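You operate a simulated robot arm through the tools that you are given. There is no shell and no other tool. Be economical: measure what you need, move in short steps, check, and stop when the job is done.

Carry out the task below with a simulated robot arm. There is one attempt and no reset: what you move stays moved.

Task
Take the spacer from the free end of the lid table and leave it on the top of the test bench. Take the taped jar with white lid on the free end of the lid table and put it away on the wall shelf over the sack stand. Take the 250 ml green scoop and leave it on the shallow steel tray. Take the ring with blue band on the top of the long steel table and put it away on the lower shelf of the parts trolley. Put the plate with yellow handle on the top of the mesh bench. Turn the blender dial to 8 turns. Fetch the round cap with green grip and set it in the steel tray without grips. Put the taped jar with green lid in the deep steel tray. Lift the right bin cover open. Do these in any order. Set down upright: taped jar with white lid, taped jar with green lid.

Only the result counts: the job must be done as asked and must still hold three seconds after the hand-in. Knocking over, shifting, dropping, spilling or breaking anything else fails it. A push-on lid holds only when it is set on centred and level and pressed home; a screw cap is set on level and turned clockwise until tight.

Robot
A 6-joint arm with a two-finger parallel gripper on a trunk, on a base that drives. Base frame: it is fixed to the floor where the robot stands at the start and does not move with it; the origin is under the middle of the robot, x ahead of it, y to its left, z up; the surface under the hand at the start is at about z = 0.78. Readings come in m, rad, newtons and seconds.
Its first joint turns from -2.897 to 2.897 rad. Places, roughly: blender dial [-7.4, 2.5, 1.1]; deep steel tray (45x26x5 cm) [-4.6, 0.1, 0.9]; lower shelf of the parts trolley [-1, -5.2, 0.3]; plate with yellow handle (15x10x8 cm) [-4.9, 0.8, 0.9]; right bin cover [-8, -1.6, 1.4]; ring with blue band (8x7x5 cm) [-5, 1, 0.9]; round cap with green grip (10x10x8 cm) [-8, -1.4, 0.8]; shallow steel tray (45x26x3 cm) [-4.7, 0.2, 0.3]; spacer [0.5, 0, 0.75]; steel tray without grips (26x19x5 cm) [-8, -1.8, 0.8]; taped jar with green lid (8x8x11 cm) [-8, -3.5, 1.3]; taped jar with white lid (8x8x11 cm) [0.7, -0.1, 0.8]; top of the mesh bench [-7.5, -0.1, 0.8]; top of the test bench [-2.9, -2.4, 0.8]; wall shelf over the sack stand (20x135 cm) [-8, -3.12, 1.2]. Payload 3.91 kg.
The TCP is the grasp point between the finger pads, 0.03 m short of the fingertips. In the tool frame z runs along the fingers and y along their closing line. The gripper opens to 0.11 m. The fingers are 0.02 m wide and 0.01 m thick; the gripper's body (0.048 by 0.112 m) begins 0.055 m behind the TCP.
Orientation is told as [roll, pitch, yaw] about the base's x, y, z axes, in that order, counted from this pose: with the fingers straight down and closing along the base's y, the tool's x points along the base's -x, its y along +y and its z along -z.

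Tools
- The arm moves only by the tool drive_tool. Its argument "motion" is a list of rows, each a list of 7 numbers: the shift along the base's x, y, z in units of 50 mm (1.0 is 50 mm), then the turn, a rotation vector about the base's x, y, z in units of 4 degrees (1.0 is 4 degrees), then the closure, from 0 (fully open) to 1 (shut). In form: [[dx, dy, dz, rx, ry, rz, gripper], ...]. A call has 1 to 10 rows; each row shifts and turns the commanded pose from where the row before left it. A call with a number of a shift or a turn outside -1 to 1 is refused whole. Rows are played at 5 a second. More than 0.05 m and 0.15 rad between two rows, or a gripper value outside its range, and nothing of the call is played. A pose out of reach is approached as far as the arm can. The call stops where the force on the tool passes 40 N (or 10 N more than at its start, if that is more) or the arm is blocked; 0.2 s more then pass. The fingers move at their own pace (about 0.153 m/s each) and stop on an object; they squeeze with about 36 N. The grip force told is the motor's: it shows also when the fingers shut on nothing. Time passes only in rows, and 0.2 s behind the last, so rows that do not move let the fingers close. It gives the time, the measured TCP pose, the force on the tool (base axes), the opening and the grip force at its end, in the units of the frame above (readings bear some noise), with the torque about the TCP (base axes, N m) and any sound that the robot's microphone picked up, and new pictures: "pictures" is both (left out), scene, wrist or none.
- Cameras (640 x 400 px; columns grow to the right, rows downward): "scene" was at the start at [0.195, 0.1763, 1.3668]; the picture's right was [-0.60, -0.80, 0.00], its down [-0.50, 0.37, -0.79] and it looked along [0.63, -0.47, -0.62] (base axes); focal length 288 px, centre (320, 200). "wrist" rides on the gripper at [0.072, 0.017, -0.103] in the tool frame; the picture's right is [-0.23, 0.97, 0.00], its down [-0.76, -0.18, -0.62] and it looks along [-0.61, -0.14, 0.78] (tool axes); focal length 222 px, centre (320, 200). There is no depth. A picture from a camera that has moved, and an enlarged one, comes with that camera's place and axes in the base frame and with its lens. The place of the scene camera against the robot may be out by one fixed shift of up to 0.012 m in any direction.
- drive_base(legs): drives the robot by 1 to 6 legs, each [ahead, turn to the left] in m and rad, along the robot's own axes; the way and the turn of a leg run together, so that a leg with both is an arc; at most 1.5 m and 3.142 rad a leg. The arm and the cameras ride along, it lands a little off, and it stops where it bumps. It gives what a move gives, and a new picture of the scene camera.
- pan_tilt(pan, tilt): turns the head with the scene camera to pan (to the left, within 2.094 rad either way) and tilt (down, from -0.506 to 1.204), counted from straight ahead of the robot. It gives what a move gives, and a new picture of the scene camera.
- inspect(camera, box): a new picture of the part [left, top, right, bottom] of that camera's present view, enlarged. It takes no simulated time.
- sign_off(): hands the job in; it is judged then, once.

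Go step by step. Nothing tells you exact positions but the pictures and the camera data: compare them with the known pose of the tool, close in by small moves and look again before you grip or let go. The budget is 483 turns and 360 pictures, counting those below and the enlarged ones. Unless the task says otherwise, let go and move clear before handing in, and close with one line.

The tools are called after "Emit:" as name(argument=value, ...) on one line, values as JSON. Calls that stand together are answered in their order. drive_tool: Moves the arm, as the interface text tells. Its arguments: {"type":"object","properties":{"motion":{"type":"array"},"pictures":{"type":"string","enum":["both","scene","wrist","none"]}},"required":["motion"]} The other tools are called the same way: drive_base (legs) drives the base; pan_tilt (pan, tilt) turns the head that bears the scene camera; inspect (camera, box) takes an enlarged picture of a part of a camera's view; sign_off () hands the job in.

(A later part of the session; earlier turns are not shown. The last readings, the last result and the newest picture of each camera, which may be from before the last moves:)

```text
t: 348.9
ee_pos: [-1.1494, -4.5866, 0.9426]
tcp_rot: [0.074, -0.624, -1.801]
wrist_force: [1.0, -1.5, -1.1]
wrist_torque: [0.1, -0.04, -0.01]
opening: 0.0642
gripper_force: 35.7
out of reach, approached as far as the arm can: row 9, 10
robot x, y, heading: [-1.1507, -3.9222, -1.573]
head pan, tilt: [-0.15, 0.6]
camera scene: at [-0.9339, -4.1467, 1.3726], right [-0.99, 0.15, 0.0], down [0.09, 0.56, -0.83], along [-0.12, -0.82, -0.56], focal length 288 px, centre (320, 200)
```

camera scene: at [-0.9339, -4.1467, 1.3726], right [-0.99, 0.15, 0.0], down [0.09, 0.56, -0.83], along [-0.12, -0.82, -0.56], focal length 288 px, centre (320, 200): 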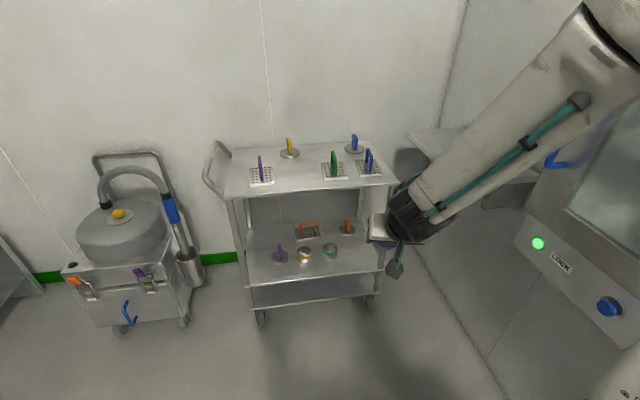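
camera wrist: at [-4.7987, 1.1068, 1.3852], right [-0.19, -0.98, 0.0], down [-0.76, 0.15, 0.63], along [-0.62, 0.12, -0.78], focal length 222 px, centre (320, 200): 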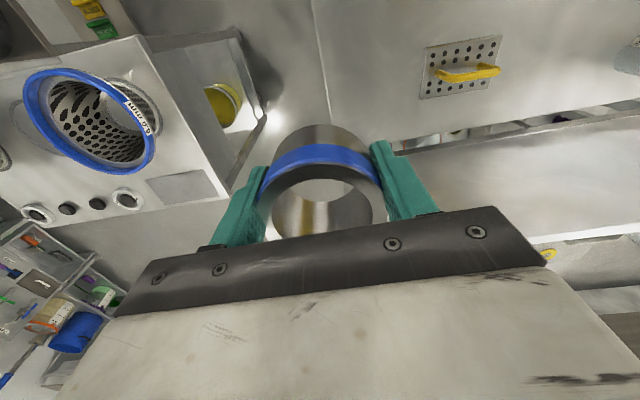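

The wrist is at its limit this close in. I'll extend outward and correct the yaw.

Emit:
drive_tool(motion=[[0, -0.9, 0, 0, 0, 0.8, 1], [0, -0.9, 0, 0, 0, 0.8, 1], [0, -0.9, 0, 0, 0, 0.8, 1], [0, -0.6, -0.5, 0, 0, 0.8, 1], [0, 0, -0.9, 0, 0, 0, 1], [0, 0, -0.9, 0, 0, 0, 1]], pictures="scene")

```text
t: 350.3
ee_pos: [-1.1412, -4.7427, 0.8376]
tcp_rot: [-0.067, -0.662, -1.276]
wrist_force: [-4.5, -0.7, -1.2]
wrist_torque: [0.12, -0.17, -0.04]
opening: 0.0639
gripper_force: 36.5
out of reach, approached as far as the arm can: row 3, 4
robot x, y, heading: [-1.1512, -3.921, -1.573]
head pan, tilt: [-0.15, 0.6]
camera scene: at [-0.9338, -4.1469, 1.3725], right [-0.99, 0.15, 0.0], down [0.09, 0.56, -0.83], along [-0.12, -0.82, -0.56], focal length 288 px, centre (320, 200)
```

scene: 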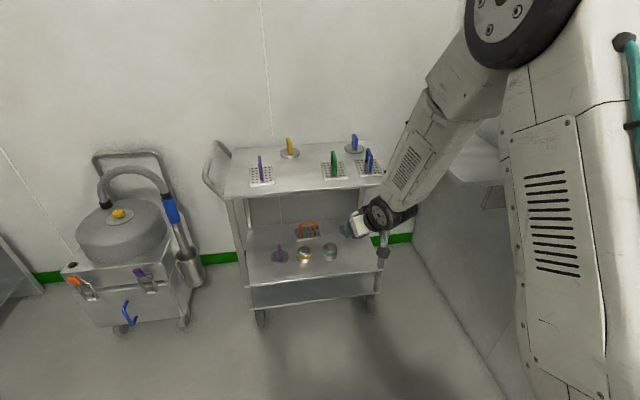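

The commanded yaw carried over, so I'll undo that turn while lowering.

Emit:
drive_tool(motion=[[0, 0, -0.5, 0, 0, -0.8, 1], [0, 0, -0.7, 0, 0, -0.8, 1], [0, 0, -0.9, 0, 0, -0.8, 1], [0, 0, -0.9, 0, 0, -0.8, 1], [0, 0, -0.9, 0, 0, 0, 1], [0, 0, -0.9, 0, 0, 0, 1], [0, 0, 0, 0, 0, 0, 1]])

```text
t: 351.9
ee_pos: [-1.1485, -4.7403, 0.6001]
tcp_rot: [-0.04, -0.666, -1.567]
wrist_force: [0.4, -0.2, -2.2]
wrist_torque: [0.05, -0.01, 0.01]
opening: 0.0641
gripper_force: 35.5
robot x, y, heading: [-1.1506, -3.9185, -1.57]
head pan, tilt: [-0.15, 0.6]
camera scene: at [-0.9338, -4.1474, 1.3725], right [-0.99, 0.15, 0.0], down [0.09, 0.56, -0.82], along [-0.12, -0.82, -0.57], focal length 288 px, centre (320, 200)
camera wrist: at [-1.1275, -4.6184, 0.6377], right [0.97, -0.2, 0.11], down [-0.15, -0.21, 0.97], along [-0.17, -0.96, -0.24], focal length 222 px, centre (320, 200)
```

scene: 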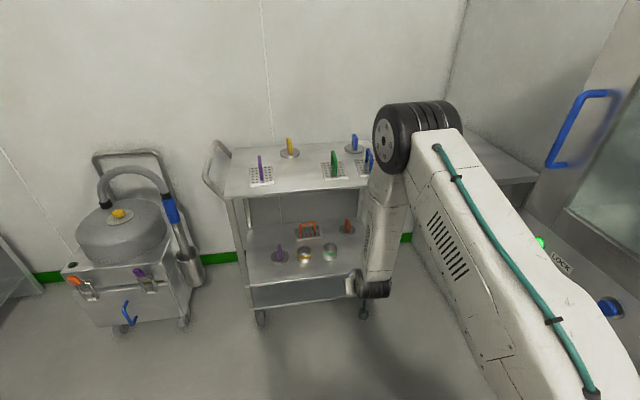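
wrist: 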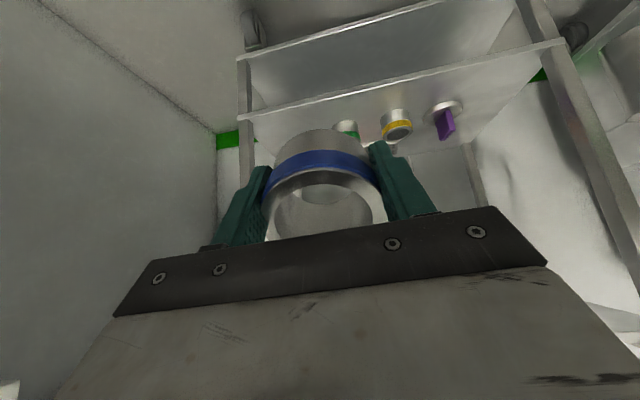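

The tool is now tilted and low, and the shelf edge is near y = -5.06, z about 0.30. I'll drive in 0.25 m.

Emit:
drive_base(legs=[[0.25, 0]])

Emit:
drive_tool(motion=[[-0.5, 0, -0.5, 0, 0, 0, 1], [-0.6, 0, -0.7, 0, 0, 0, 1], [-0.6, 0, -0.7, 0, 0, 0, 1], [0, 0, -0.6, 0, 0, 0, 1], [0, 0, 0, 0, 0, 0, 1]])

```text
t: 353.7
ee_pos: [-1.154, -4.991, 0.601]
tcp_rot: [-0.043, -0.665, -1.574]
wrist_force: [0.1, 0.1, -1.0]
wrist_torque: [0.09, 0.03, -0.01]
opening: 0.0642
gripper_force: 35.8
robot x, y, heading: [-1.1519, -4.1746, -1.578]
head pan, tilt: [-0.15, 0.6]
camera scene: at [-0.9361, -4.3996, 1.3725], right [-0.99, 0.16, 0.0], down [0.09, 0.56, -0.82], along [-0.13, -0.81, -0.57], focal length 288 px, centre (320, 200)
```

scene: 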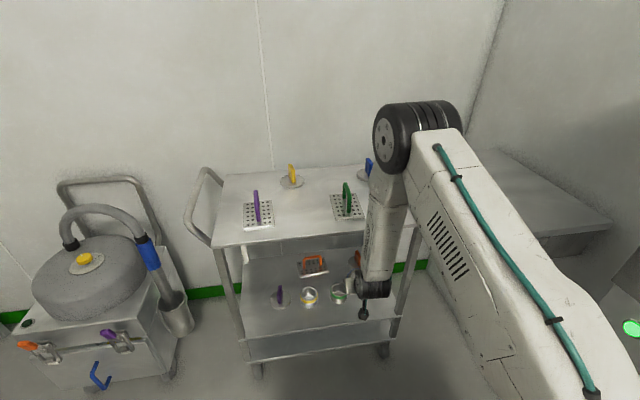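

```text
t: 354.9
ee_pos: [-1.239, -4.9906, 0.478]
tcp_rot: [-0.04, -0.665, -1.573]
wrist_force: [0.2, 0.1, -1.7]
wrist_torque: [0.03, -0.02, 0.0]
opening: 0.064
gripper_force: 35.9
robot x, y, heading: [-1.1523, -4.1698, -1.577]
head pan, tilt: [-0.15, 0.6]
camera scene: at [-0.9361, -4.3996, 1.3725], right [-0.99, 0.16, 0.0], down [0.09, 0.56, -0.82], along [-0.13, -0.81, -0.57], focal length 288 px, centre (320, 200)
camera wrist: at [-1.2171, -4.8691, 0.5154], right [0.97, -0.21, 0.11], down [-0.15, -0.21, 0.97], along [-0.18, -0.96, -0.24], focal length 222 px, centre (320, 200)
```

scene: 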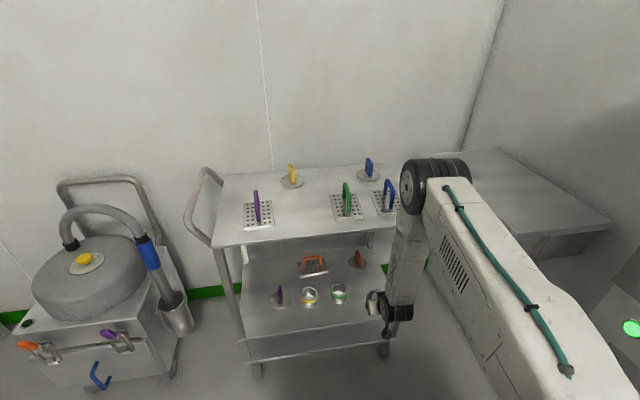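
wrist: 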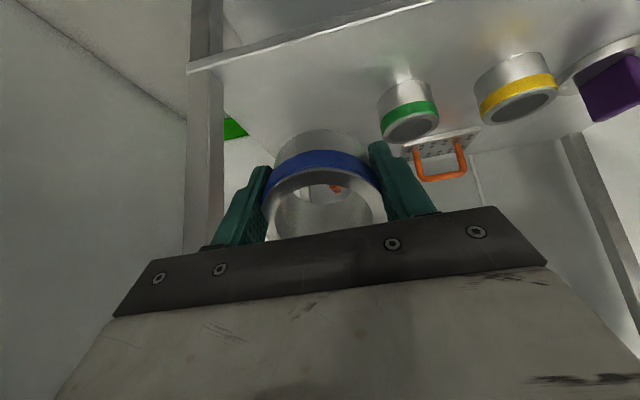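

I can see the free slot left of the green-banded ring. I'll move in 10 cm, then lower.

Emit:
drive_tool(motion=[[0, -0.5, 0, 0, 0, 0, 1], [0, -0.5, -0.2, 0, 0, 0, 1], [0, -0.5, -0.3, 0, 0, 0, 1], [0, -0.6, -0.3, 0, 0, 0, 1], [0, 0, 0, 0, 0, 0, 1]])

```text
t: 356.1
ee_pos: [-1.239, -5.0974, 0.4362]
tcp_rot: [-0.038, -0.665, -1.572]
wrist_force: [-0.5, 0.2, -2.8]
wrist_torque: [0.03, 0.01, 0.0]
opening: 0.064
gripper_force: 36.1
robot x, y, heading: [-1.1539, -4.1721, -1.574]
head pan, tilt: [-0.15, 0.6]
camera scene: at [-0.9361, -4.3996, 1.3725], right [-0.99, 0.16, 0.0], down [0.09, 0.56, -0.82], along [-0.13, -0.81, -0.57], focal length 288 px, centre (320, 200)
camera wrist: at [-1.2178, -4.9758, 0.4745], right [0.97, -0.21, 0.11], down [-0.15, -0.21, 0.97], along [-0.18, -0.96, -0.24], focal length 222 px, centre (320, 200)
```

scene: 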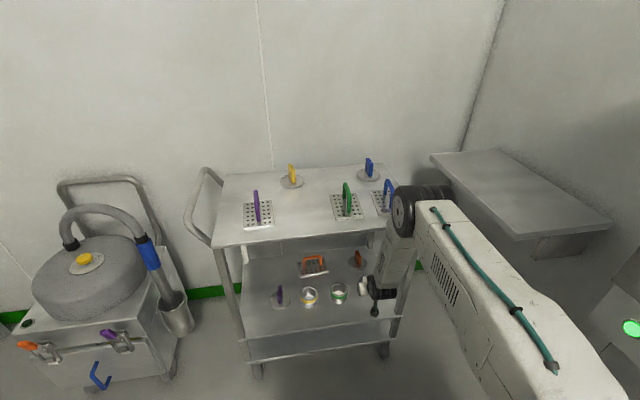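
wrist: 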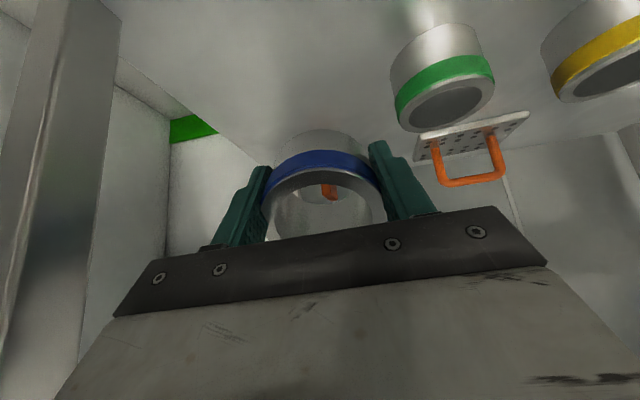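

There's clearance to the trolley's top edge. I'll lower gently to contact.

Emit:
drive_tool(motion=[[0, 0, -0.5, 0, 0, 0, 1], [0, 0, -0.5, 0, 0, 0, 1], [0, 0, -0.3, 0, 0, 0, 1], [0, 0, -0.15, 0, 0, 0, 1], [0, 0, -0.15, 0, 0, 0, 1], [0, 0, -0.1, 0, 0, 0, 1], [0, 0, -0.1, 0, 0, 0, 1], [0, 0, -0.1, 0, 0, 0, 1], [0, 0, -0.1, 0, 0, 0, 1]])

```text
t: 357.9
ee_pos: [-1.2383, -5.0991, 0.3455]
tcp_rot: [-0.042, -0.673, -1.571]
wrist_force: [0.7, 3.8, 14.7]
wrist_torque: [0.0, -0.43, 0.1]
opening: 0.0626
gripper_force: 36.1
robot x, y, heading: [-1.1523, -4.1709, -1.579]
head pan, tilt: [-0.15, 0.6]
stopped in row 9: the force on the tool passed its limit at 53 N (the readings are from after the stop); the commanded pose is now the measured one
camera scene: at [-0.9358, -4.3986, 1.3726], right [-0.99, 0.16, 0.0], down [0.09, 0.56, -0.83], along [-0.13, -0.82, -0.56], focal length 288 px, centre (320, 200)
camera wrist: at [-1.216, -4.9781, 0.3818], right [0.97, -0.2, 0.11], down [-0.15, -0.2, 0.97], along [-0.17, -0.96, -0.23], focal length 222 px, centre (320, 200)
```

scene: 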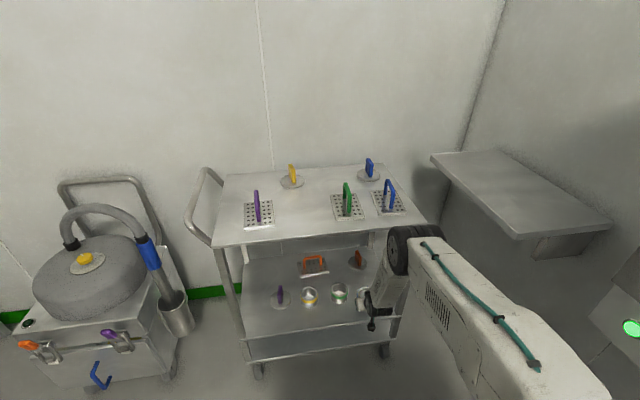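
wrist: 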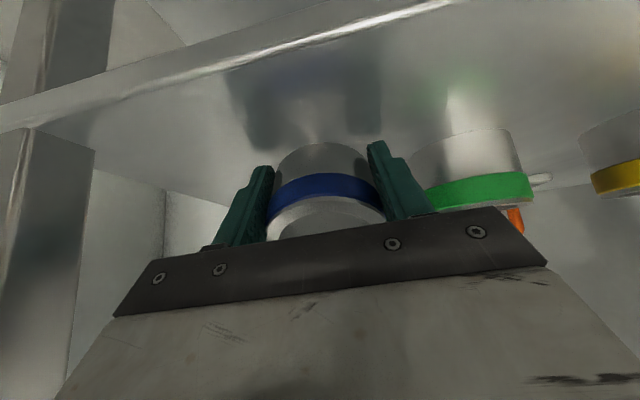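

The ring has pivoted nearly flat onto the shelf. I'll open slightly and back out along the tool axis.

Emit:
drive_tool(motion=[[0, 0, 0, 0, 0, 0, 0.28], [0, 0, 0, 0, 0, 0, 0.28], [0, 0, 0, 0, 0, 0, 0.28]], pictures="wrist")

```text
t: 358.8
ee_pos: [-1.237, -5.1001, 0.3456]
tcp_rot: [-0.043, -0.674, -1.572]
wrist_force: [-17.1, -1.7, 20.6]
wrist_torque: [-0.33, -0.27, -0.31]
opening: 0.0701
gripper_force: 0.1
robot x, y, heading: [-1.151, -4.1758, -1.577]
head pan, tilt: [-0.15, 0.6]
camera wrist: at [-1.2164, -4.9782, 0.3818], right [0.97, -0.2, 0.11], down [-0.15, -0.2, 0.97], along [-0.17, -0.96, -0.23], focal length 222 px, centre (320, 200)
```

wrist: 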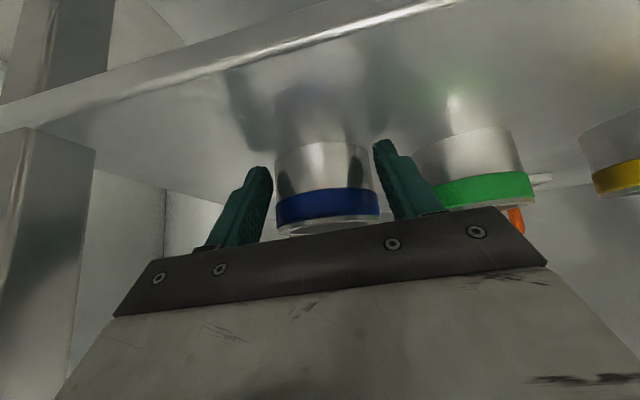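

The ring stands flat on the shelf, but the right finger touches the green-banded ring. I'll ease the opening, shift a few mm away and look.

Emit:
drive_tool(motion=[[-0.06, 0, 0, 0, 0, 0, 0.36], [0, 0, 0, 0, 0, 0, 0.36]], pictures="wrist")

```text
t: 359.4
ee_pos: [-1.2403, -5.0998, 0.3447]
tcp_rot: [-0.042, -0.674, -1.57]
wrist_force: [6.5, -11.4, 19.4]
wrist_torque: [-0.6, -0.98, -0.18]
opening: 0.0732
gripper_force: 2.9
robot x, y, heading: [-1.1522, -4.1715, -1.579]
head pan, tilt: [-0.15, 0.6]
camera wrist: at [-1.2184, -4.9782, 0.3819], right [0.97, -0.2, 0.11], down [-0.15, -0.2, 0.97], along [-0.17, -0.96, -0.23], focal length 222 px, centre (320, 200)
```

wrist: 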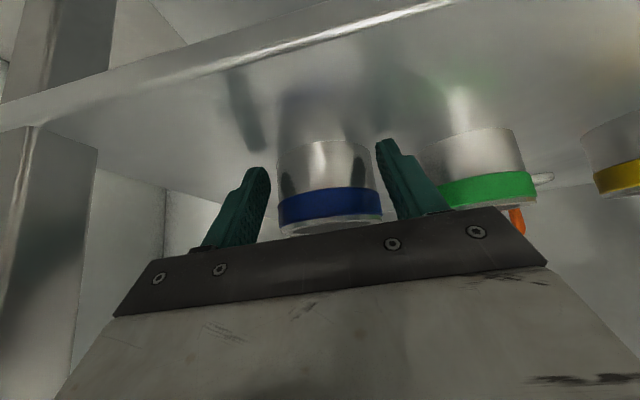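

The palm seems to be pressing on the ring top, so I'll ease up and back, re-centring slightly.

Emit:
drive_tool(motion=[[0.03, 0.08, 0.12, 0, 0, 0, 0.34], [0, 0.08, 0.1, 0, 0, 0, 0.34], [0, 0, 0, 0, 0, 0, 0.34]], pictures="wrist")

```text
t: 360.1
ee_pos: [-1.2379, -5.0886, 0.3548]
tcp_rot: [-0.043, -0.67, -1.571]
wrist_force: [-0.5, 0.0, 0.8]
wrist_torque: [0.02, 0.01, 0.05]
opening: 0.0725
gripper_force: 0.1
robot x, y, heading: [-1.1494, -4.1746, -1.579]
head pan, tilt: [-0.15, 0.6]
camera wrist: at [-1.2175, -4.9679, 0.3909], right [0.97, -0.2, 0.11], down [-0.15, -0.21, 0.97], along [-0.17, -0.96, -0.23], focal length 222 px, centre (320, 200)
```

wrist: 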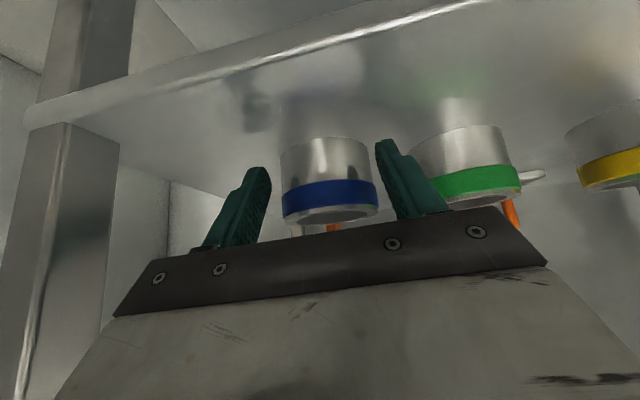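

All forces are gone, so I'll withdraw the tool.

Emit:
drive_tool(motion=[[0, 0.4, 0.3, 0, 0, 0, 0.34], [0, 0.6, 0.4, 0, 0, 0, 0.34], [0, 0.8, 0.3, 0, 0, 0, 0.34], [0, 0.9, 0.3, 0, 0, 0, 0.34], [0, 0.9, 0.3, 0, 0, 0, 0.34], [0, 0, 0, 0, 0, 0, 0.34]])

Emit:
inspect(camera="scene", box=[230, 220, 430, 345])

```text
t: 361.6
ee_pos: [-1.2384, -4.9088, 0.4361]
tcp_rot: [-0.042, -0.67, -1.57]
wrist_force: [0.7, 0.7, -0.6]
wrist_torque: [0.01, 0.03, 0.01]
opening: 0.0725
gripper_force: 0.0
robot x, y, heading: [-1.1495, -4.1724, -1.581]
head pan, tilt: [-0.15, 0.6]
camera scene: at [-0.9359, -4.3993, 1.3725], right [-0.99, 0.16, 0.0], down [0.09, 0.56, -0.83], along [-0.13, -0.81, -0.57], focal length 288 px, centre (320, 200)
camera wrist: at [-1.218, -4.7869, 0.472], right [0.97, -0.2, 0.11], down [-0.15, -0.2, 0.97], along [-0.17, -0.96, -0.23], focal length 222 px, centre (320, 200)
```

scene: 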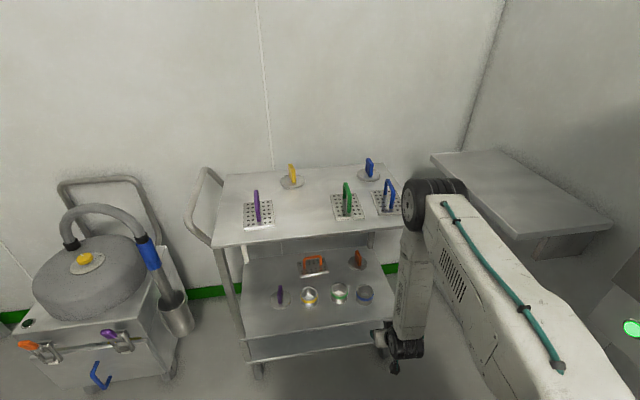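
wrist: 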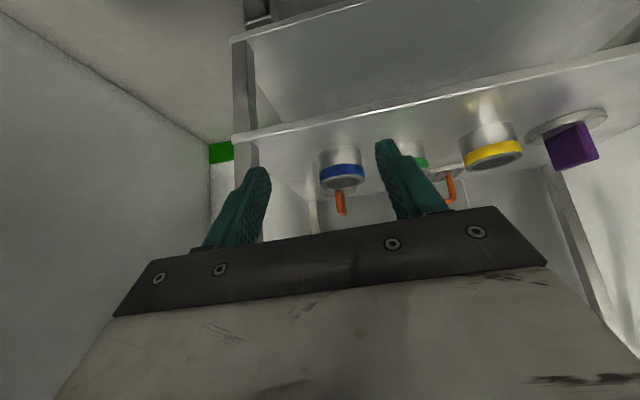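

```text
3.20 times, centred on (330, 282) of scene
camera zoom: at [-0.9359, -4.3993, 1.3725], right [-0.99, 0.16, 0.0], down [0.09, 0.56, -0.83], along [-0.13, -0.81, -0.57], focal length 922 px, centre (288, -64)
```

zoom: 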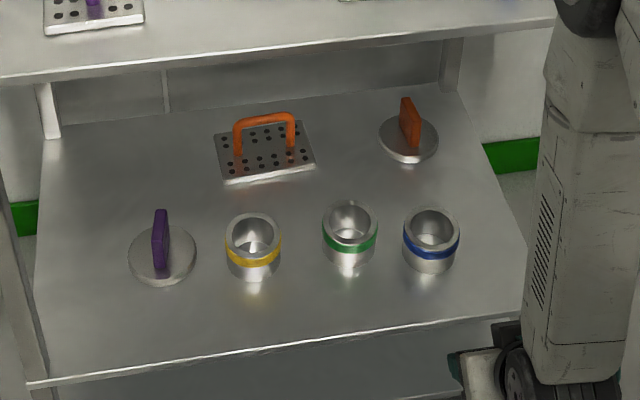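

The blue-banded ring is on the lower shelf and its neighbours look unmoved. I'll back away, then restore the tool to vertical.

Emit:
drive_base(legs=[[-0.7, 0]])

Emit:
drive_tool(motion=[[0, 0, 1, 0, 0, 0, 0], [0, 0, 1, 0, 0, 0, 0], [0, 0, 1, 0, 0, 0, 0], [0, 0, 0.9, 1, 0, 0, 0], [0, 0, 0.9, 1, 0, 0, 0], [0, 0, 0.9, 1, 0, 0, 0], [0, 0, 0.9, 1, 0, 0, 0], [0, 0, 0.9, 1, 0, 0, 0], [0, 0, 0.9, 1, 0, 0, 0], [0, 0, 0.9, 1, 0, 0, 0]], pictures="none")

Emit:
drive_tool(motion=[[0, 0, 0.9, 1, 0, 0, 0], [0, 0, 0.9, 1, 0, 0, 0], [0, 0, 0.9, 1, 0, 0, 0], [0, 0, 0.9, 0, 0, 0, 0], [0, 0.5, 0.5, 0, 0, 0, 0], [0, 0, 0, 0, 0, 0, 0]], pictures="none")

Emit:
pan_tilt(pan=-0.9, tilt=0.25)

```text
t: 365.4
ee_pos: [-1.2343, -4.2033, 0.435]
tcp_rot: [-0.043, -0.669, -1.568]
wrist_force: [-0.8, -0.2, -0.2]
wrist_torque: [0.02, -0.02, 0.01]
opening: 0.0725
gripper_force: 0.0
robot x, y, heading: [-1.147, -3.4633, -1.574]
head pan, tilt: [-0.15, 0.6]
camera scene: at [-0.9317, -3.6928, 1.3725], right [-0.99, 0.15, 0.0], down [0.09, 0.56, -0.82], along [-0.13, -0.82, -0.57], focal length 288 px, centre (320, 200)
```

scene: 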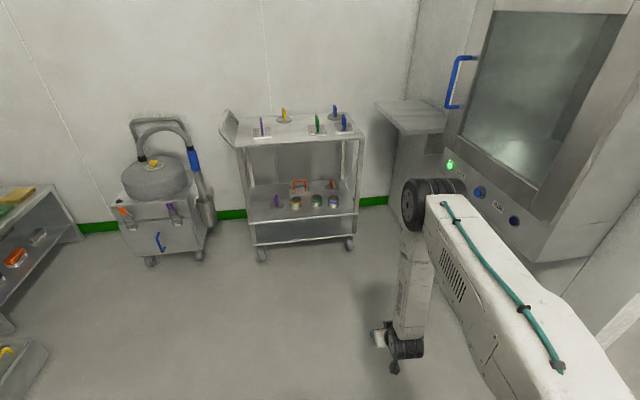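

```text
t: 367.6
ee_pos: [-1.234, -4.204, 0.9001]
tcp_rot: [-0.04, -0.179, -1.572]
wrist_force: [0.3, -0.4, 0.3]
wrist_torque: [0.02, 0.01, -0.01]
opening: 0.1099
gripper_force: 0.0
robot x, y, heading: [-1.146, -3.4659, -1.578]
head pan, tilt: [-0.15, 0.6]
```

```text
t: 369.0
ee_pos: [-1.2342, -4.1798, 1.1066]
tcp_rot: [-0.039, 0.029, -1.569]
wrist_force: [-0.2, -1.0, 0.8]
wrist_torque: [0.03, -0.02, -0.01]
opening: 0.1101
gripper_force: 0.0
robot x, y, heading: [-1.1505, -3.4659, -1.575]
head pan, tilt: [-0.15, 0.6]
```

```text
t: 370.1
ee_pos: [-1.2357, -4.1791, 1.1068]
tcp_rot: [-0.041, 0.026, -1.57]
wrist_force: [0.4, 1.1, 0.0]
wrist_torque: [0.01, -0.02, -0.01]
opening: 0.1099
gripper_force: 0.0
robot x, y, heading: [-1.1488, -3.4651, -1.578]
head pan, tilt: [-0.901, 0.25]
camera scene: at [-0.9914, -3.6632, 1.4047], right [-0.62, 0.79, 0.0], down [0.19, 0.15, -0.97], along [-0.76, -0.6, -0.25], focal length 288 px, centre (320, 200)
```

scene: 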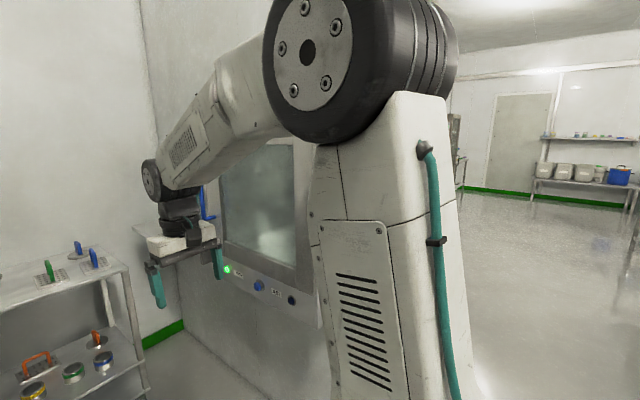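

I'll correct the residual tilt, back north a bit, and drive round the partition to the shelf unit with the green scoop.

Emit:
drive_tool(motion=[[0, 0.8, 0.4, -0.4, -0.57, 0, 0], [0, 0.5, 0.4, 0, 0, 0, 0]], pictures="none")

Emit:
drive_base(legs=[[-0.55, 0], [0, -1.236], [0.93, 0], [0.92, 0], [0, 1.24]])

Emit:
pan_tilt(pan=0.1, tilt=0.25)

```text
t: 370.7
ee_pos: [-1.2346, -4.1127, 1.146]
tcp_rot: [-0.001, -0.001, -1.568]
wrist_force: [-0.3, -0.3, -0.2]
wrist_torque: [0.05, -0.01, 0.0]
opening: 0.1101
gripper_force: 0.0
robot x, y, heading: [-1.1461, -3.4635, -1.574]
head pan, tilt: [-0.901, 0.25]
```

```text
t: 389.1
ee_pos: [-2.9714, -4.1741, 1.1457]
tcp_rot: [0.001, -0.001, -1.537]
wrist_force: [0.2, 0.2, -0.4]
wrist_torque: [-0.02, 0.04, 0.02]
opening: 0.1098
gripper_force: 0.1
robot x, y, heading: [-2.9035, -3.5256, -1.545]
head pan, tilt: [-0.901, 0.25]
camera scene: at [-2.7423, -3.7168, 1.4047], right [-0.64, 0.77, 0.0], down [0.19, 0.16, -0.97], along [-0.74, -0.62, -0.25], focal length 288 px, centre (320, 200)
```

scene: 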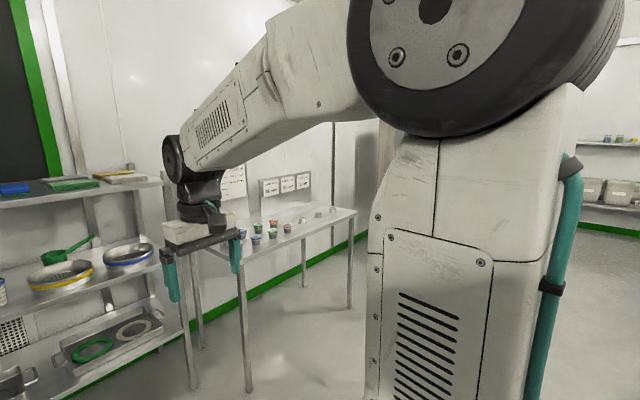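

```text
t: 390.3
ee_pos: [-2.971, -4.1741, 1.1463]
tcp_rot: [-0.001, 0.0, -1.538]
wrist_force: [-0.6, -0.6, 0.1]
wrist_torque: [-0.01, -0.03, 0.01]
opening: 0.1096
gripper_force: 0.0
robot x, y, heading: [-2.9062, -3.5246, -1.542]
head pan, tilt: [0.099, 0.25]
camera scene: at [-2.659, -3.7494, 1.4047], right [-0.99, -0.13, 0.0], down [-0.03, 0.25, -0.97], along [0.12, -0.96, -0.25], focal length 288 px, centre (320, 200)
```

scene: 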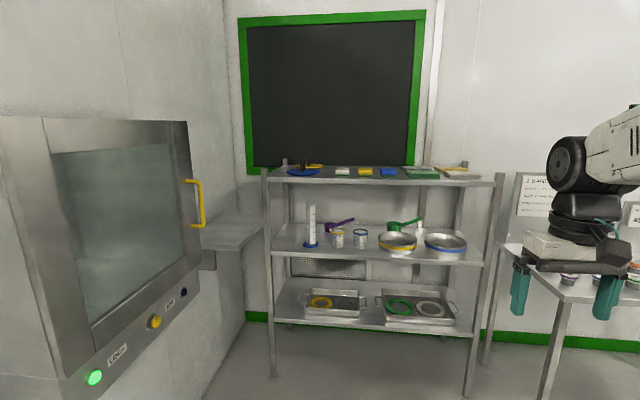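

Emit:
inspect(camera="scene", box=[260, 150, 510, 350])

```text
2.00 times, centred on (385, 250) of scene
camera zoom: at [-2.659, -3.7494, 1.4047], right [-0.99, -0.13, 0.0], down [-0.03, 0.25, -0.97], along [0.12, -0.96, -0.25], focal length 576 px, centre (190, 100)
```

zoom: 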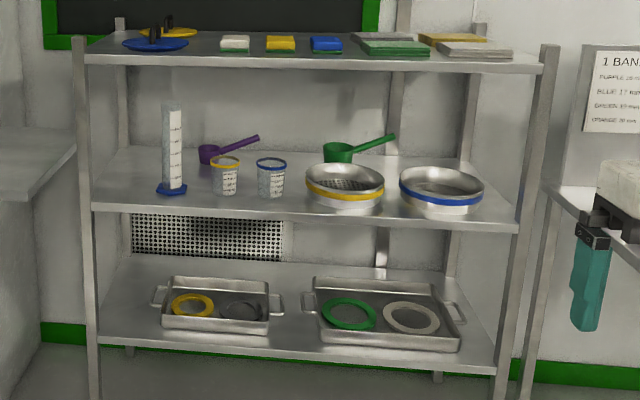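

A green scoop sits on the middle shelf behind the yellow-banded sieve. I'll look for a size label.

Emit:
inspect(camera="scene", box=[370, 205, 440, 255])

```text
8.00 times, centred on (405, 230) of scene
camera zoom: at [-2.659, -3.7494, 1.4047], right [-0.99, -0.13, 0.0], down [-0.03, 0.25, -0.97], along [0.12, -0.96, -0.25], focal length 2306 px, centre (-360, -40)
```

zoom: 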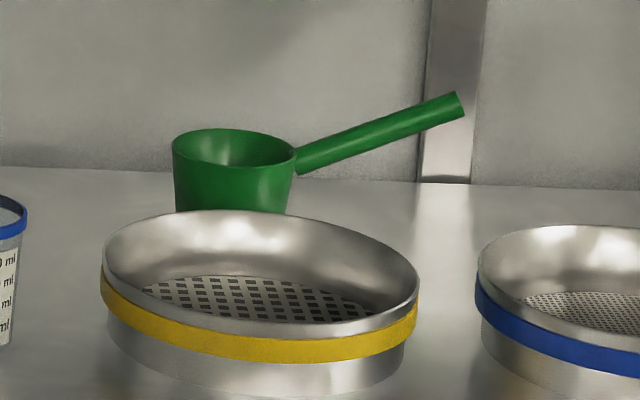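

No label is visible from here, so I'll get closer. The handle must be taken between the shelves with a level tool, so I'll turn the tool horizontal here in the open.

Emit:
drive_tool(motion=[[0, -0.9, -0.3, 0, 0, 0, 0], [0, -0.9, -0.3, -1, -1, -1, 0], [0, -0.9, -0.3, -1, -1, -1, 0], [0, -0.9, -0.3, -1, -1, -1, 0], [0, -0.5, -0.3, -1, -1, -1, 0], [0, 0, -0.3, -1, -1, -1, 0], [0, 0, -0.3, -1, -1, -1, 0], [0, 0, 0, -1, -1, -1, 0], [0, 0, 0, -1, -1, -1, 0], [0, 0, 0, -1, -1, -1, 0]], pictures="none")

Emit:
drive_tool(motion=[[0, 0, 0, -1, -1, -1, 0], [0, 0, 0, -1, -1, -1, 0], [0, 0, 0, -1, -1, -1, 0], [0, 0, 0, -1, -1, -1, 0], [0, 0, 0, -1, -1, -1, 0], [0, 0, 0, -1, -1, -1, 0], [0, 0, 0, -1, -1, -1, 0], [0, 0, 0, -1, -1, -1, 0], [0, 0, 0, -0.32, -0.32, -0.32, 0], [0, 0, 0, 0, 0, 0, 0]])

```text
t: 392.5
ee_pos: [-2.9709, -4.3789, 1.0403]
tcp_rot: [0.812, -0.366, -2.369]
wrist_force: [-0.1, 0.5, 0.0]
wrist_torque: [0.05, 0.0, 0.0]
opening: 0.1101
gripper_force: 0.0
robot x, y, heading: [-2.9018, -3.5255, -1.544]
head pan, tilt: [0.099, 0.25]
```

```text
t: 394.7
ee_pos: [-3.0216, -4.3719, 1.0484]
tcp_rot: [1.569, -0.034, -3.127]
wrist_force: [0.0, 0.2, -0.6]
wrist_torque: [-0.02, 0.02, 0.04]
opening: 0.11
gripper_force: 0.0
out of reach, approached as far as the arm can: row 8, 9
robot x, y, heading: [-2.9037, -3.5255, -1.546]
head pan, tilt: [0.099, 0.25]
camera scene: at [-2.659, -3.7494, 1.4047], right [-0.99, -0.13, 0.0], down [-0.03, 0.25, -0.97], along [0.12, -0.96, -0.25], focal length 288 px, centre (320, 200)
camera wrist: at [-2.9503, -4.2662, 1.0641], right [-0.19, -0.01, 0.98], down [-0.78, 0.61, -0.15], along [-0.6, -0.79, -0.12], focal length 222 px, centre (320, 200)
```

scene: 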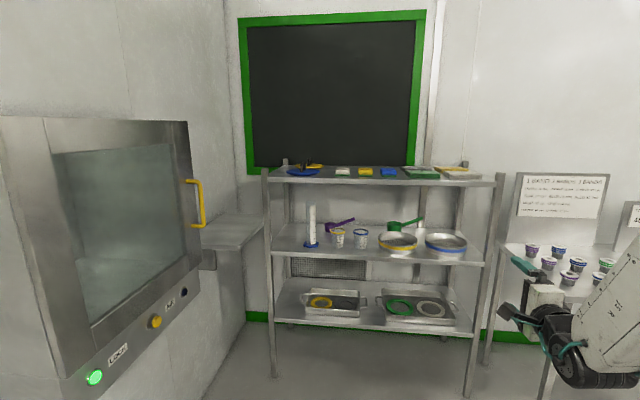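
wrist: 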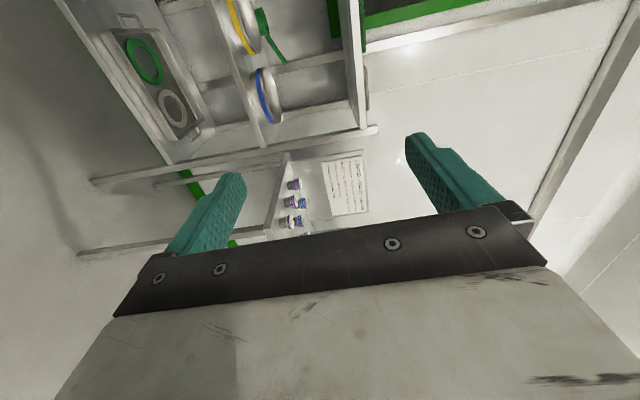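

The tool is level. I'll lower it to mid-gap height and drive toward the shelf, stopping with the fingers just short of it.

Emit:
drive_tool(motion=[[0, 0, -0.6, 0, 0, 0, 0.5], [0, 0, -0.6, 0, 0, 0, 0.7], [0, 0, -0.6, 0, 0, 0, 0.7], [0, 0, 0, 0, 0, 0, 0.7]], pictures="none")

Emit:
drive_base(legs=[[0.58, 0]])

Emit:
inspect(camera="wrist", box=[100, 0, 540, 275])

```text
t: 395.7
ee_pos: [-3.0357, -4.3701, 0.9591]
tcp_rot: [1.567, -0.034, -3.136]
wrist_force: [-0.1, 0.4, 1.0]
wrist_torque: [0.0, 0.02, -0.02]
opening: 0.0329
gripper_force: 0.0
out of reach, approached as far as the arm can: row 1, 3
robot x, y, heading: [-2.9061, -3.5251, -1.542]
head pan, tilt: [0.099, 0.25]
```

```text
t: 399.0
ee_pos: [-3.0291, -4.9461, 0.9597]
tcp_rot: [1.57, -0.033, 3.141]
wrist_force: [-0.2, 0.1, -0.3]
wrist_torque: [-0.03, 0.01, 0.07]
opening: 0.0326
gripper_force: 0.0
robot x, y, heading: [-2.889, -4.1084, -1.556]
head pan, tilt: [0.099, 0.25]
camera scene: at [-2.6474, -4.33, 1.4047], right [-0.99, -0.12, 0.0], down [-0.03, 0.25, -0.97], along [0.11, -0.96, -0.25], focal length 288 px, centre (320, 200)
```

scene: 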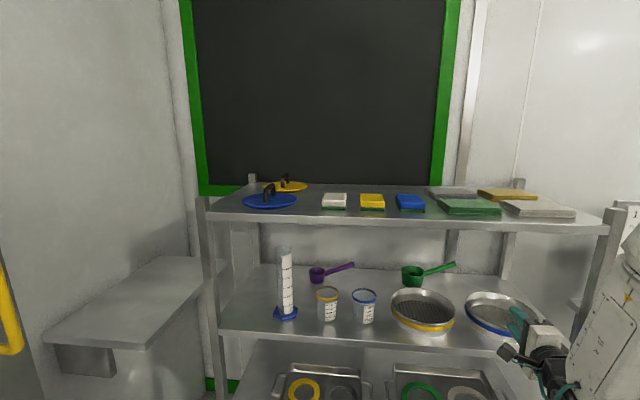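

```text
1.45 times, centred on (320, 138) of wrist
camera zoom: at [-2.9562, -4.8427, 0.9749], right [-0.19, 0.0, 0.98], down [-0.77, 0.62, -0.15], along [-0.61, -0.78, -0.12], focal length 323 px, centre (320, 291)
```

zoom: 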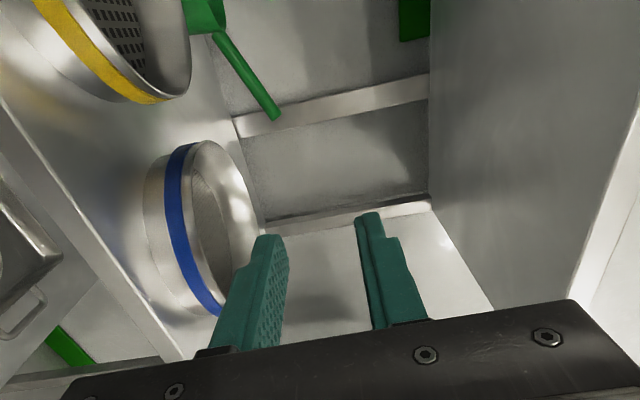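

I've located the handle: it runs from about (-2.93, -5.36, 0.855) to its end at (-3.03, -5.34, 0.905). I'll check the arm's shape against the shelf before reaching in.

Emit:
pan_tilt(pan=-0.6, tilt=0.5)

```text
t: 400.1
ee_pos: [-3.0305, -4.9475, 0.9588]
tcp_rot: [1.569, -0.033, 3.141]
wrist_force: [0.7, 0.0, 0.2]
wrist_torque: [0.01, -0.02, 0.0]
opening: 0.0329
gripper_force: 0.1
robot x, y, heading: [-2.8941, -4.1028, -1.552]
head pan, tilt: [-0.6, 0.499]
camera scene: at [-2.7083, -4.3133, 1.3816], right [-0.84, 0.55, 0.0], down [0.26, 0.4, -0.88], along [-0.48, -0.73, -0.48], focal length 288 px, centre (320, 200)
```

scene: 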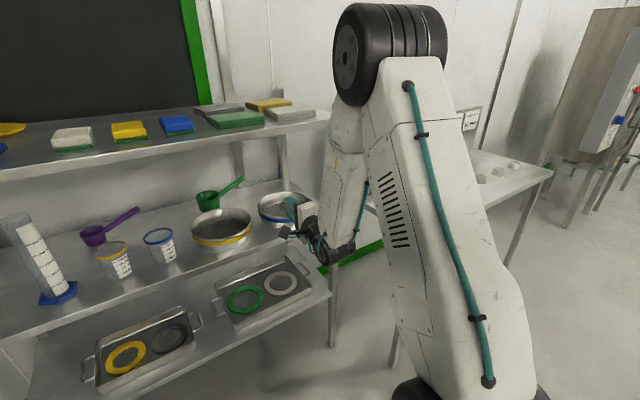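

The forearm is too steep here, and it would flatten if stretched out further. I'll extend while pitching 25° down and rolling to match the handle.

Emit:
drive_tool(motion=[[0, -0.3, 0.3, 0.8, 0.8, 0, 0.7], [0, -0.3, 0.3, 0.8, 0.8, 0, 0.7], [0, -0.3, 0.2, 0.8, 0.8, 0, 0.7], [0, -0.3, 0, 0.8, 0.8, 0, 0.7], [0, -0.3, 0, 0.8, 0.8, 0, 0.7], [0, -0.3, 0, 0.8, 0.8, 0, 0.7], [0, -0.3, 0, 0.8, 0.8, 0, 0.7], [0, 0, 0, 0, 0, 0, 0.7]])

```text
t: 401.9
ee_pos: [-3.0456, -5.0528, 1.003]
tcp_rot: [1.149, -0.406, -3.037]
wrist_force: [-0.5, 0.2, 1.0]
wrist_torque: [-0.03, -0.02, 0.03]
opening: 0.0331
gripper_force: 0.0
out of reach, approached as far as the arm can: row 6, 7
robot x, y, heading: [-2.8929, -4.1064, -1.549]
head pan, tilt: [-0.6, 0.499]
camera scene: at [-2.7084, -4.3133, 1.3816], right [-0.84, 0.55, 0.0], down [0.26, 0.4, -0.88], along [-0.48, -0.73, -0.48], focal length 288 px, centre (320, 200)
camera wrist: at [-2.9648, -4.955, 1.0289], right [0.18, -0.38, 0.91], down [-0.73, 0.57, 0.39], along [-0.66, -0.73, -0.17], focal length 222 px, centre (320, 200)
```

scene: 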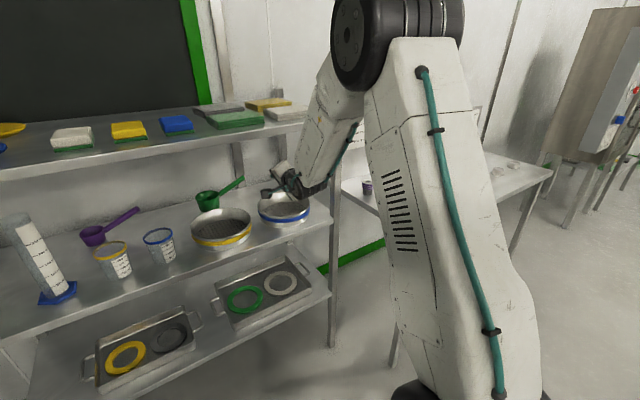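
wrist: 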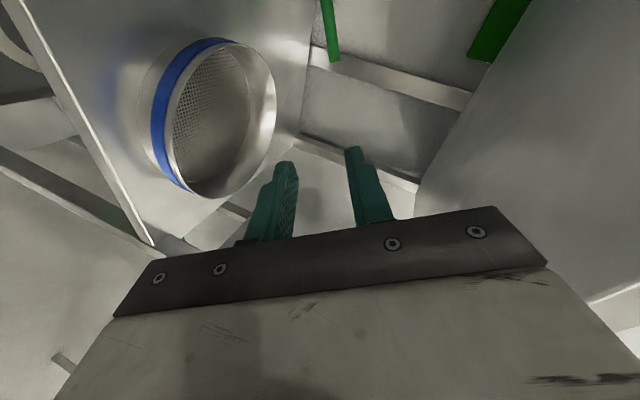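

The roll now matches the handle. I'll drive in 5 cm, flatten the pitch slightly and reach in step by step over the sieves.

Emit:
drive_base(legs=[[0.055, 0]])

Emit:
drive_tool(motion=[[0.1, -0.3, -0.1, -0.5, 0, 0, 0.7], [0.1, -0.4, -0.1, -0.5, 0, 0, 0.7], [0.1, -0.4, -0.1, -0.5, 0, 0, 0.7], [0, -0.4, -0.1, -0.5, 0, 0, 0.7], [0, 0, 0, 0, 0, 0, 0.7]])

```text
t: 402.8
ee_pos: [-3.0424, -5.108, 1.0041]
tcp_rot: [1.151, -0.407, -3.036]
wrist_force: [0.7, -0.1, 0.6]
wrist_torque: [-0.02, 0.01, -0.03]
opening: 0.0334
gripper_force: 0.0
robot x, y, heading: [-2.8931, -4.1598, -1.551]
head pan, tilt: [-0.6, 0.499]
camera scene: at [-2.7071, -4.369, 1.3816], right [-0.84, 0.55, 0.0], down [0.26, 0.4, -0.88], along [-0.48, -0.73, -0.48], focal length 288 px, centre (320, 200)
```

scene: 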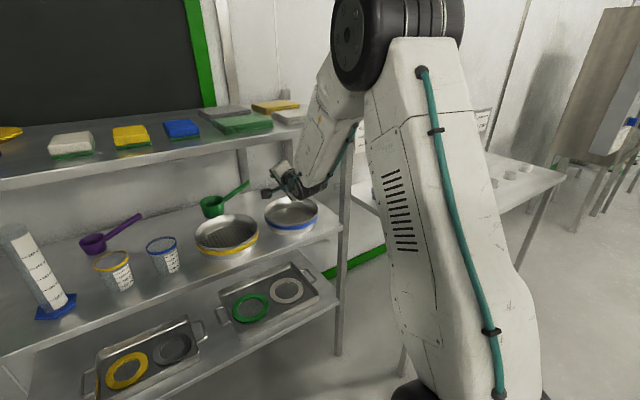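

```text
t: 404.0
ee_pos: [-3.058, -5.1845, 0.9923]
tcp_rot: [1.299, -0.415, -3.083]
wrist_force: [0.1, 1.1, -0.4]
wrist_torque: [-0.01, 0.0, 0.02]
opening: 0.0331
gripper_force: 0.1
out of reach, approached as far as the arm can: row 2, 3, 4
robot x, y, heading: [-2.8922, -4.1595, -1.553]
head pan, tilt: [-0.6, 0.499]
camera scene: at [-2.7071, -4.3689, 1.3816], right [-0.84, 0.55, 0.0], down [0.26, 0.4, -0.88], along [-0.48, -0.73, -0.48], focal length 288 px, centre (320, 200)
camera wrist: at [-2.9797, -5.0834, 1.0037], right [0.18, -0.25, 0.95], down [-0.74, 0.61, 0.3], along [-0.65, -0.76, -0.07], focal length 222 px, centre (320, 200)
```

scene: 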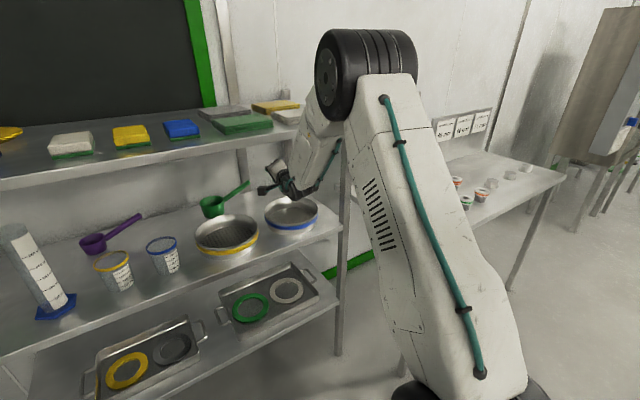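
wrist: 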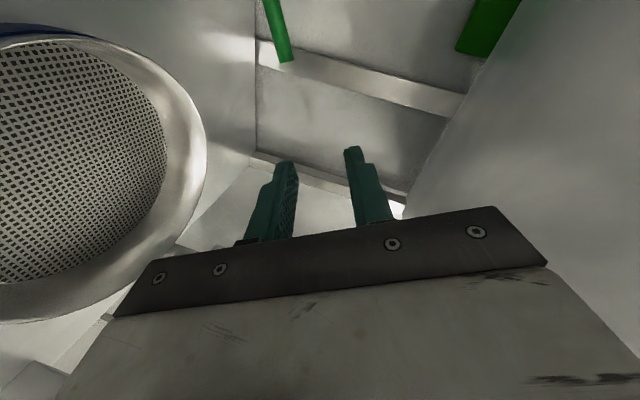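

The arm falls a few cm short toward +x here. Turning the base slightly left should put the handle in an easier direction.

Emit:
drive_base(legs=[[0, 0.08]])

Emit:
drive_tool(motion=[[-0.2, 0, -0.1, 0, 0, -0.5, 0.7], [-0.2, 0, -0.1, 0, 0, -0.5, 0.7], [0, 0, 0, 0, 0, 0, 0.7]])

```text
t: 404.9
ee_pos: [-2.9726, -5.1941, 0.9919]
tcp_rot: [1.3, -0.415, -3.0]
wrist_force: [-0.9, 0.0, 0.5]
wrist_torque: [0.0, 0.0, 0.03]
opening: 0.0328
gripper_force: 0.1
robot x, y, heading: [-2.8923, -4.1593, -1.467]
head pan, tilt: [-0.6, 0.499]
camera scene: at [-2.691, -4.3527, 1.3816], right [-0.88, 0.48, 0.0], down [0.23, 0.42, -0.88], along [-0.42, -0.77, -0.48], focal length 288 px, centre (320, 200)
```

scene: 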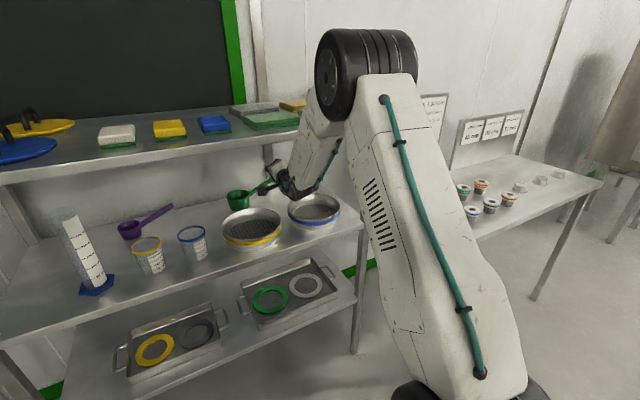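

```text
t: 405.7
ee_pos: [-3.0142, -5.1969, 0.9854]
tcp_rot: [1.296, -0.41, -3.051]
wrist_force: [-0.4, 0.1, -0.4]
wrist_torque: [0.02, 0.03, 0.02]
opening: 0.033
gripper_force: 0.0
out of reach, approached as far as the arm can: row 1, 2
robot x, y, heading: [-2.892, -4.1612, -1.467]
head pan, tilt: [-0.6, 0.499]
camera scene: at [-2.691, -4.3527, 1.3816], right [-0.88, 0.48, 0.0], down [0.23, 0.42, -0.88], along [-0.42, -0.77, -0.48], focal length 288 px, centre (320, 200)
camera wrist: at [-2.9392, -5.0934, 0.9986], right [0.19, -0.25, 0.95], down [-0.75, 0.58, 0.3], along [-0.63, -0.77, -0.08], focal length 222 px, centre (320, 200)
```

scene: 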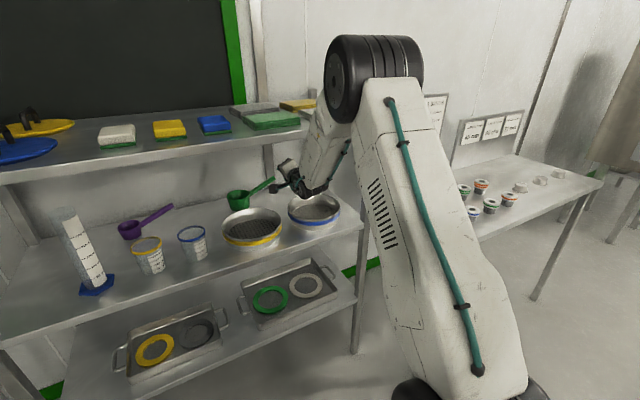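
wrist: 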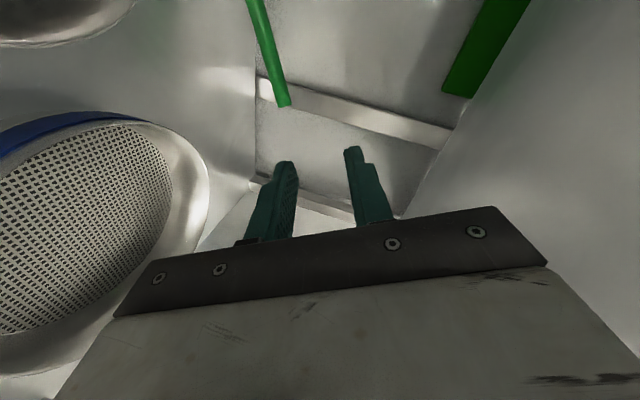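

Reaching works now, and the handle end is dead ahead at (-3.02, -5.34, 0.91). I'll advance in stages.

Emit:
drive_tool(motion=[[0.1, -0.2, -0.4, 0, 0, 0, 0.55], [0.1, -0.4, -0.4, 0, 0, 0, 0.55], [0, -0.5, -0.2, 0, 0, 0, 0.55], [0, 0, 0, 0, 0, 0, 0.55]])

```text
t: 406.7
ee_pos: [-3.0262, -5.2523, 0.9417]
tcp_rot: [1.298, -0.412, -3.057]
wrist_force: [1.2, -0.9, 0.2]
wrist_torque: [-0.01, 0.01, -0.01]
opening: 0.0495
gripper_force: 0.0
out of reach, approached as far as the arm can: row 1, 2
robot x, y, heading: [-2.892, -4.1589, -1.468]
head pan, tilt: [-0.6, 0.499]
camera scene: at [-2.691, -4.3527, 1.3816], right [-0.88, 0.48, 0.0], down [0.23, 0.42, -0.88], along [-0.42, -0.77, -0.48], focal length 288 px, centre (320, 200)
camera wrist: at [-2.9501, -5.1494, 0.954], right [0.19, -0.25, 0.95], down [-0.75, 0.59, 0.3], along [-0.63, -0.77, -0.08], focal length 222 px, centre (320, 200)
```

scene: 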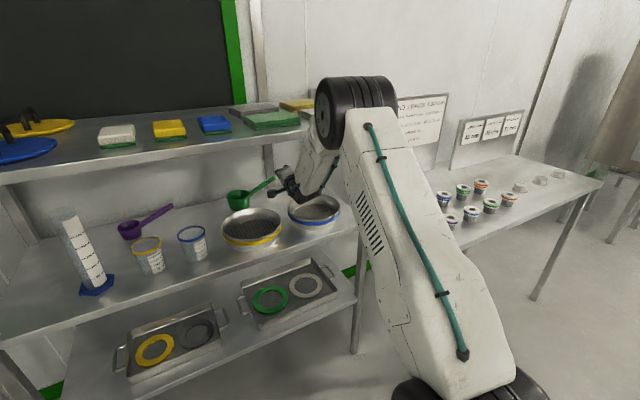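
wrist: 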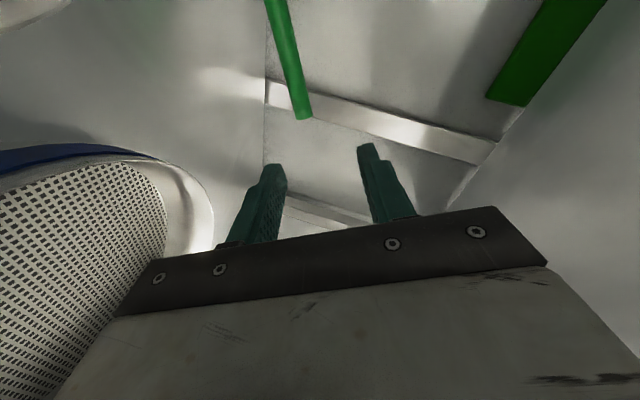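

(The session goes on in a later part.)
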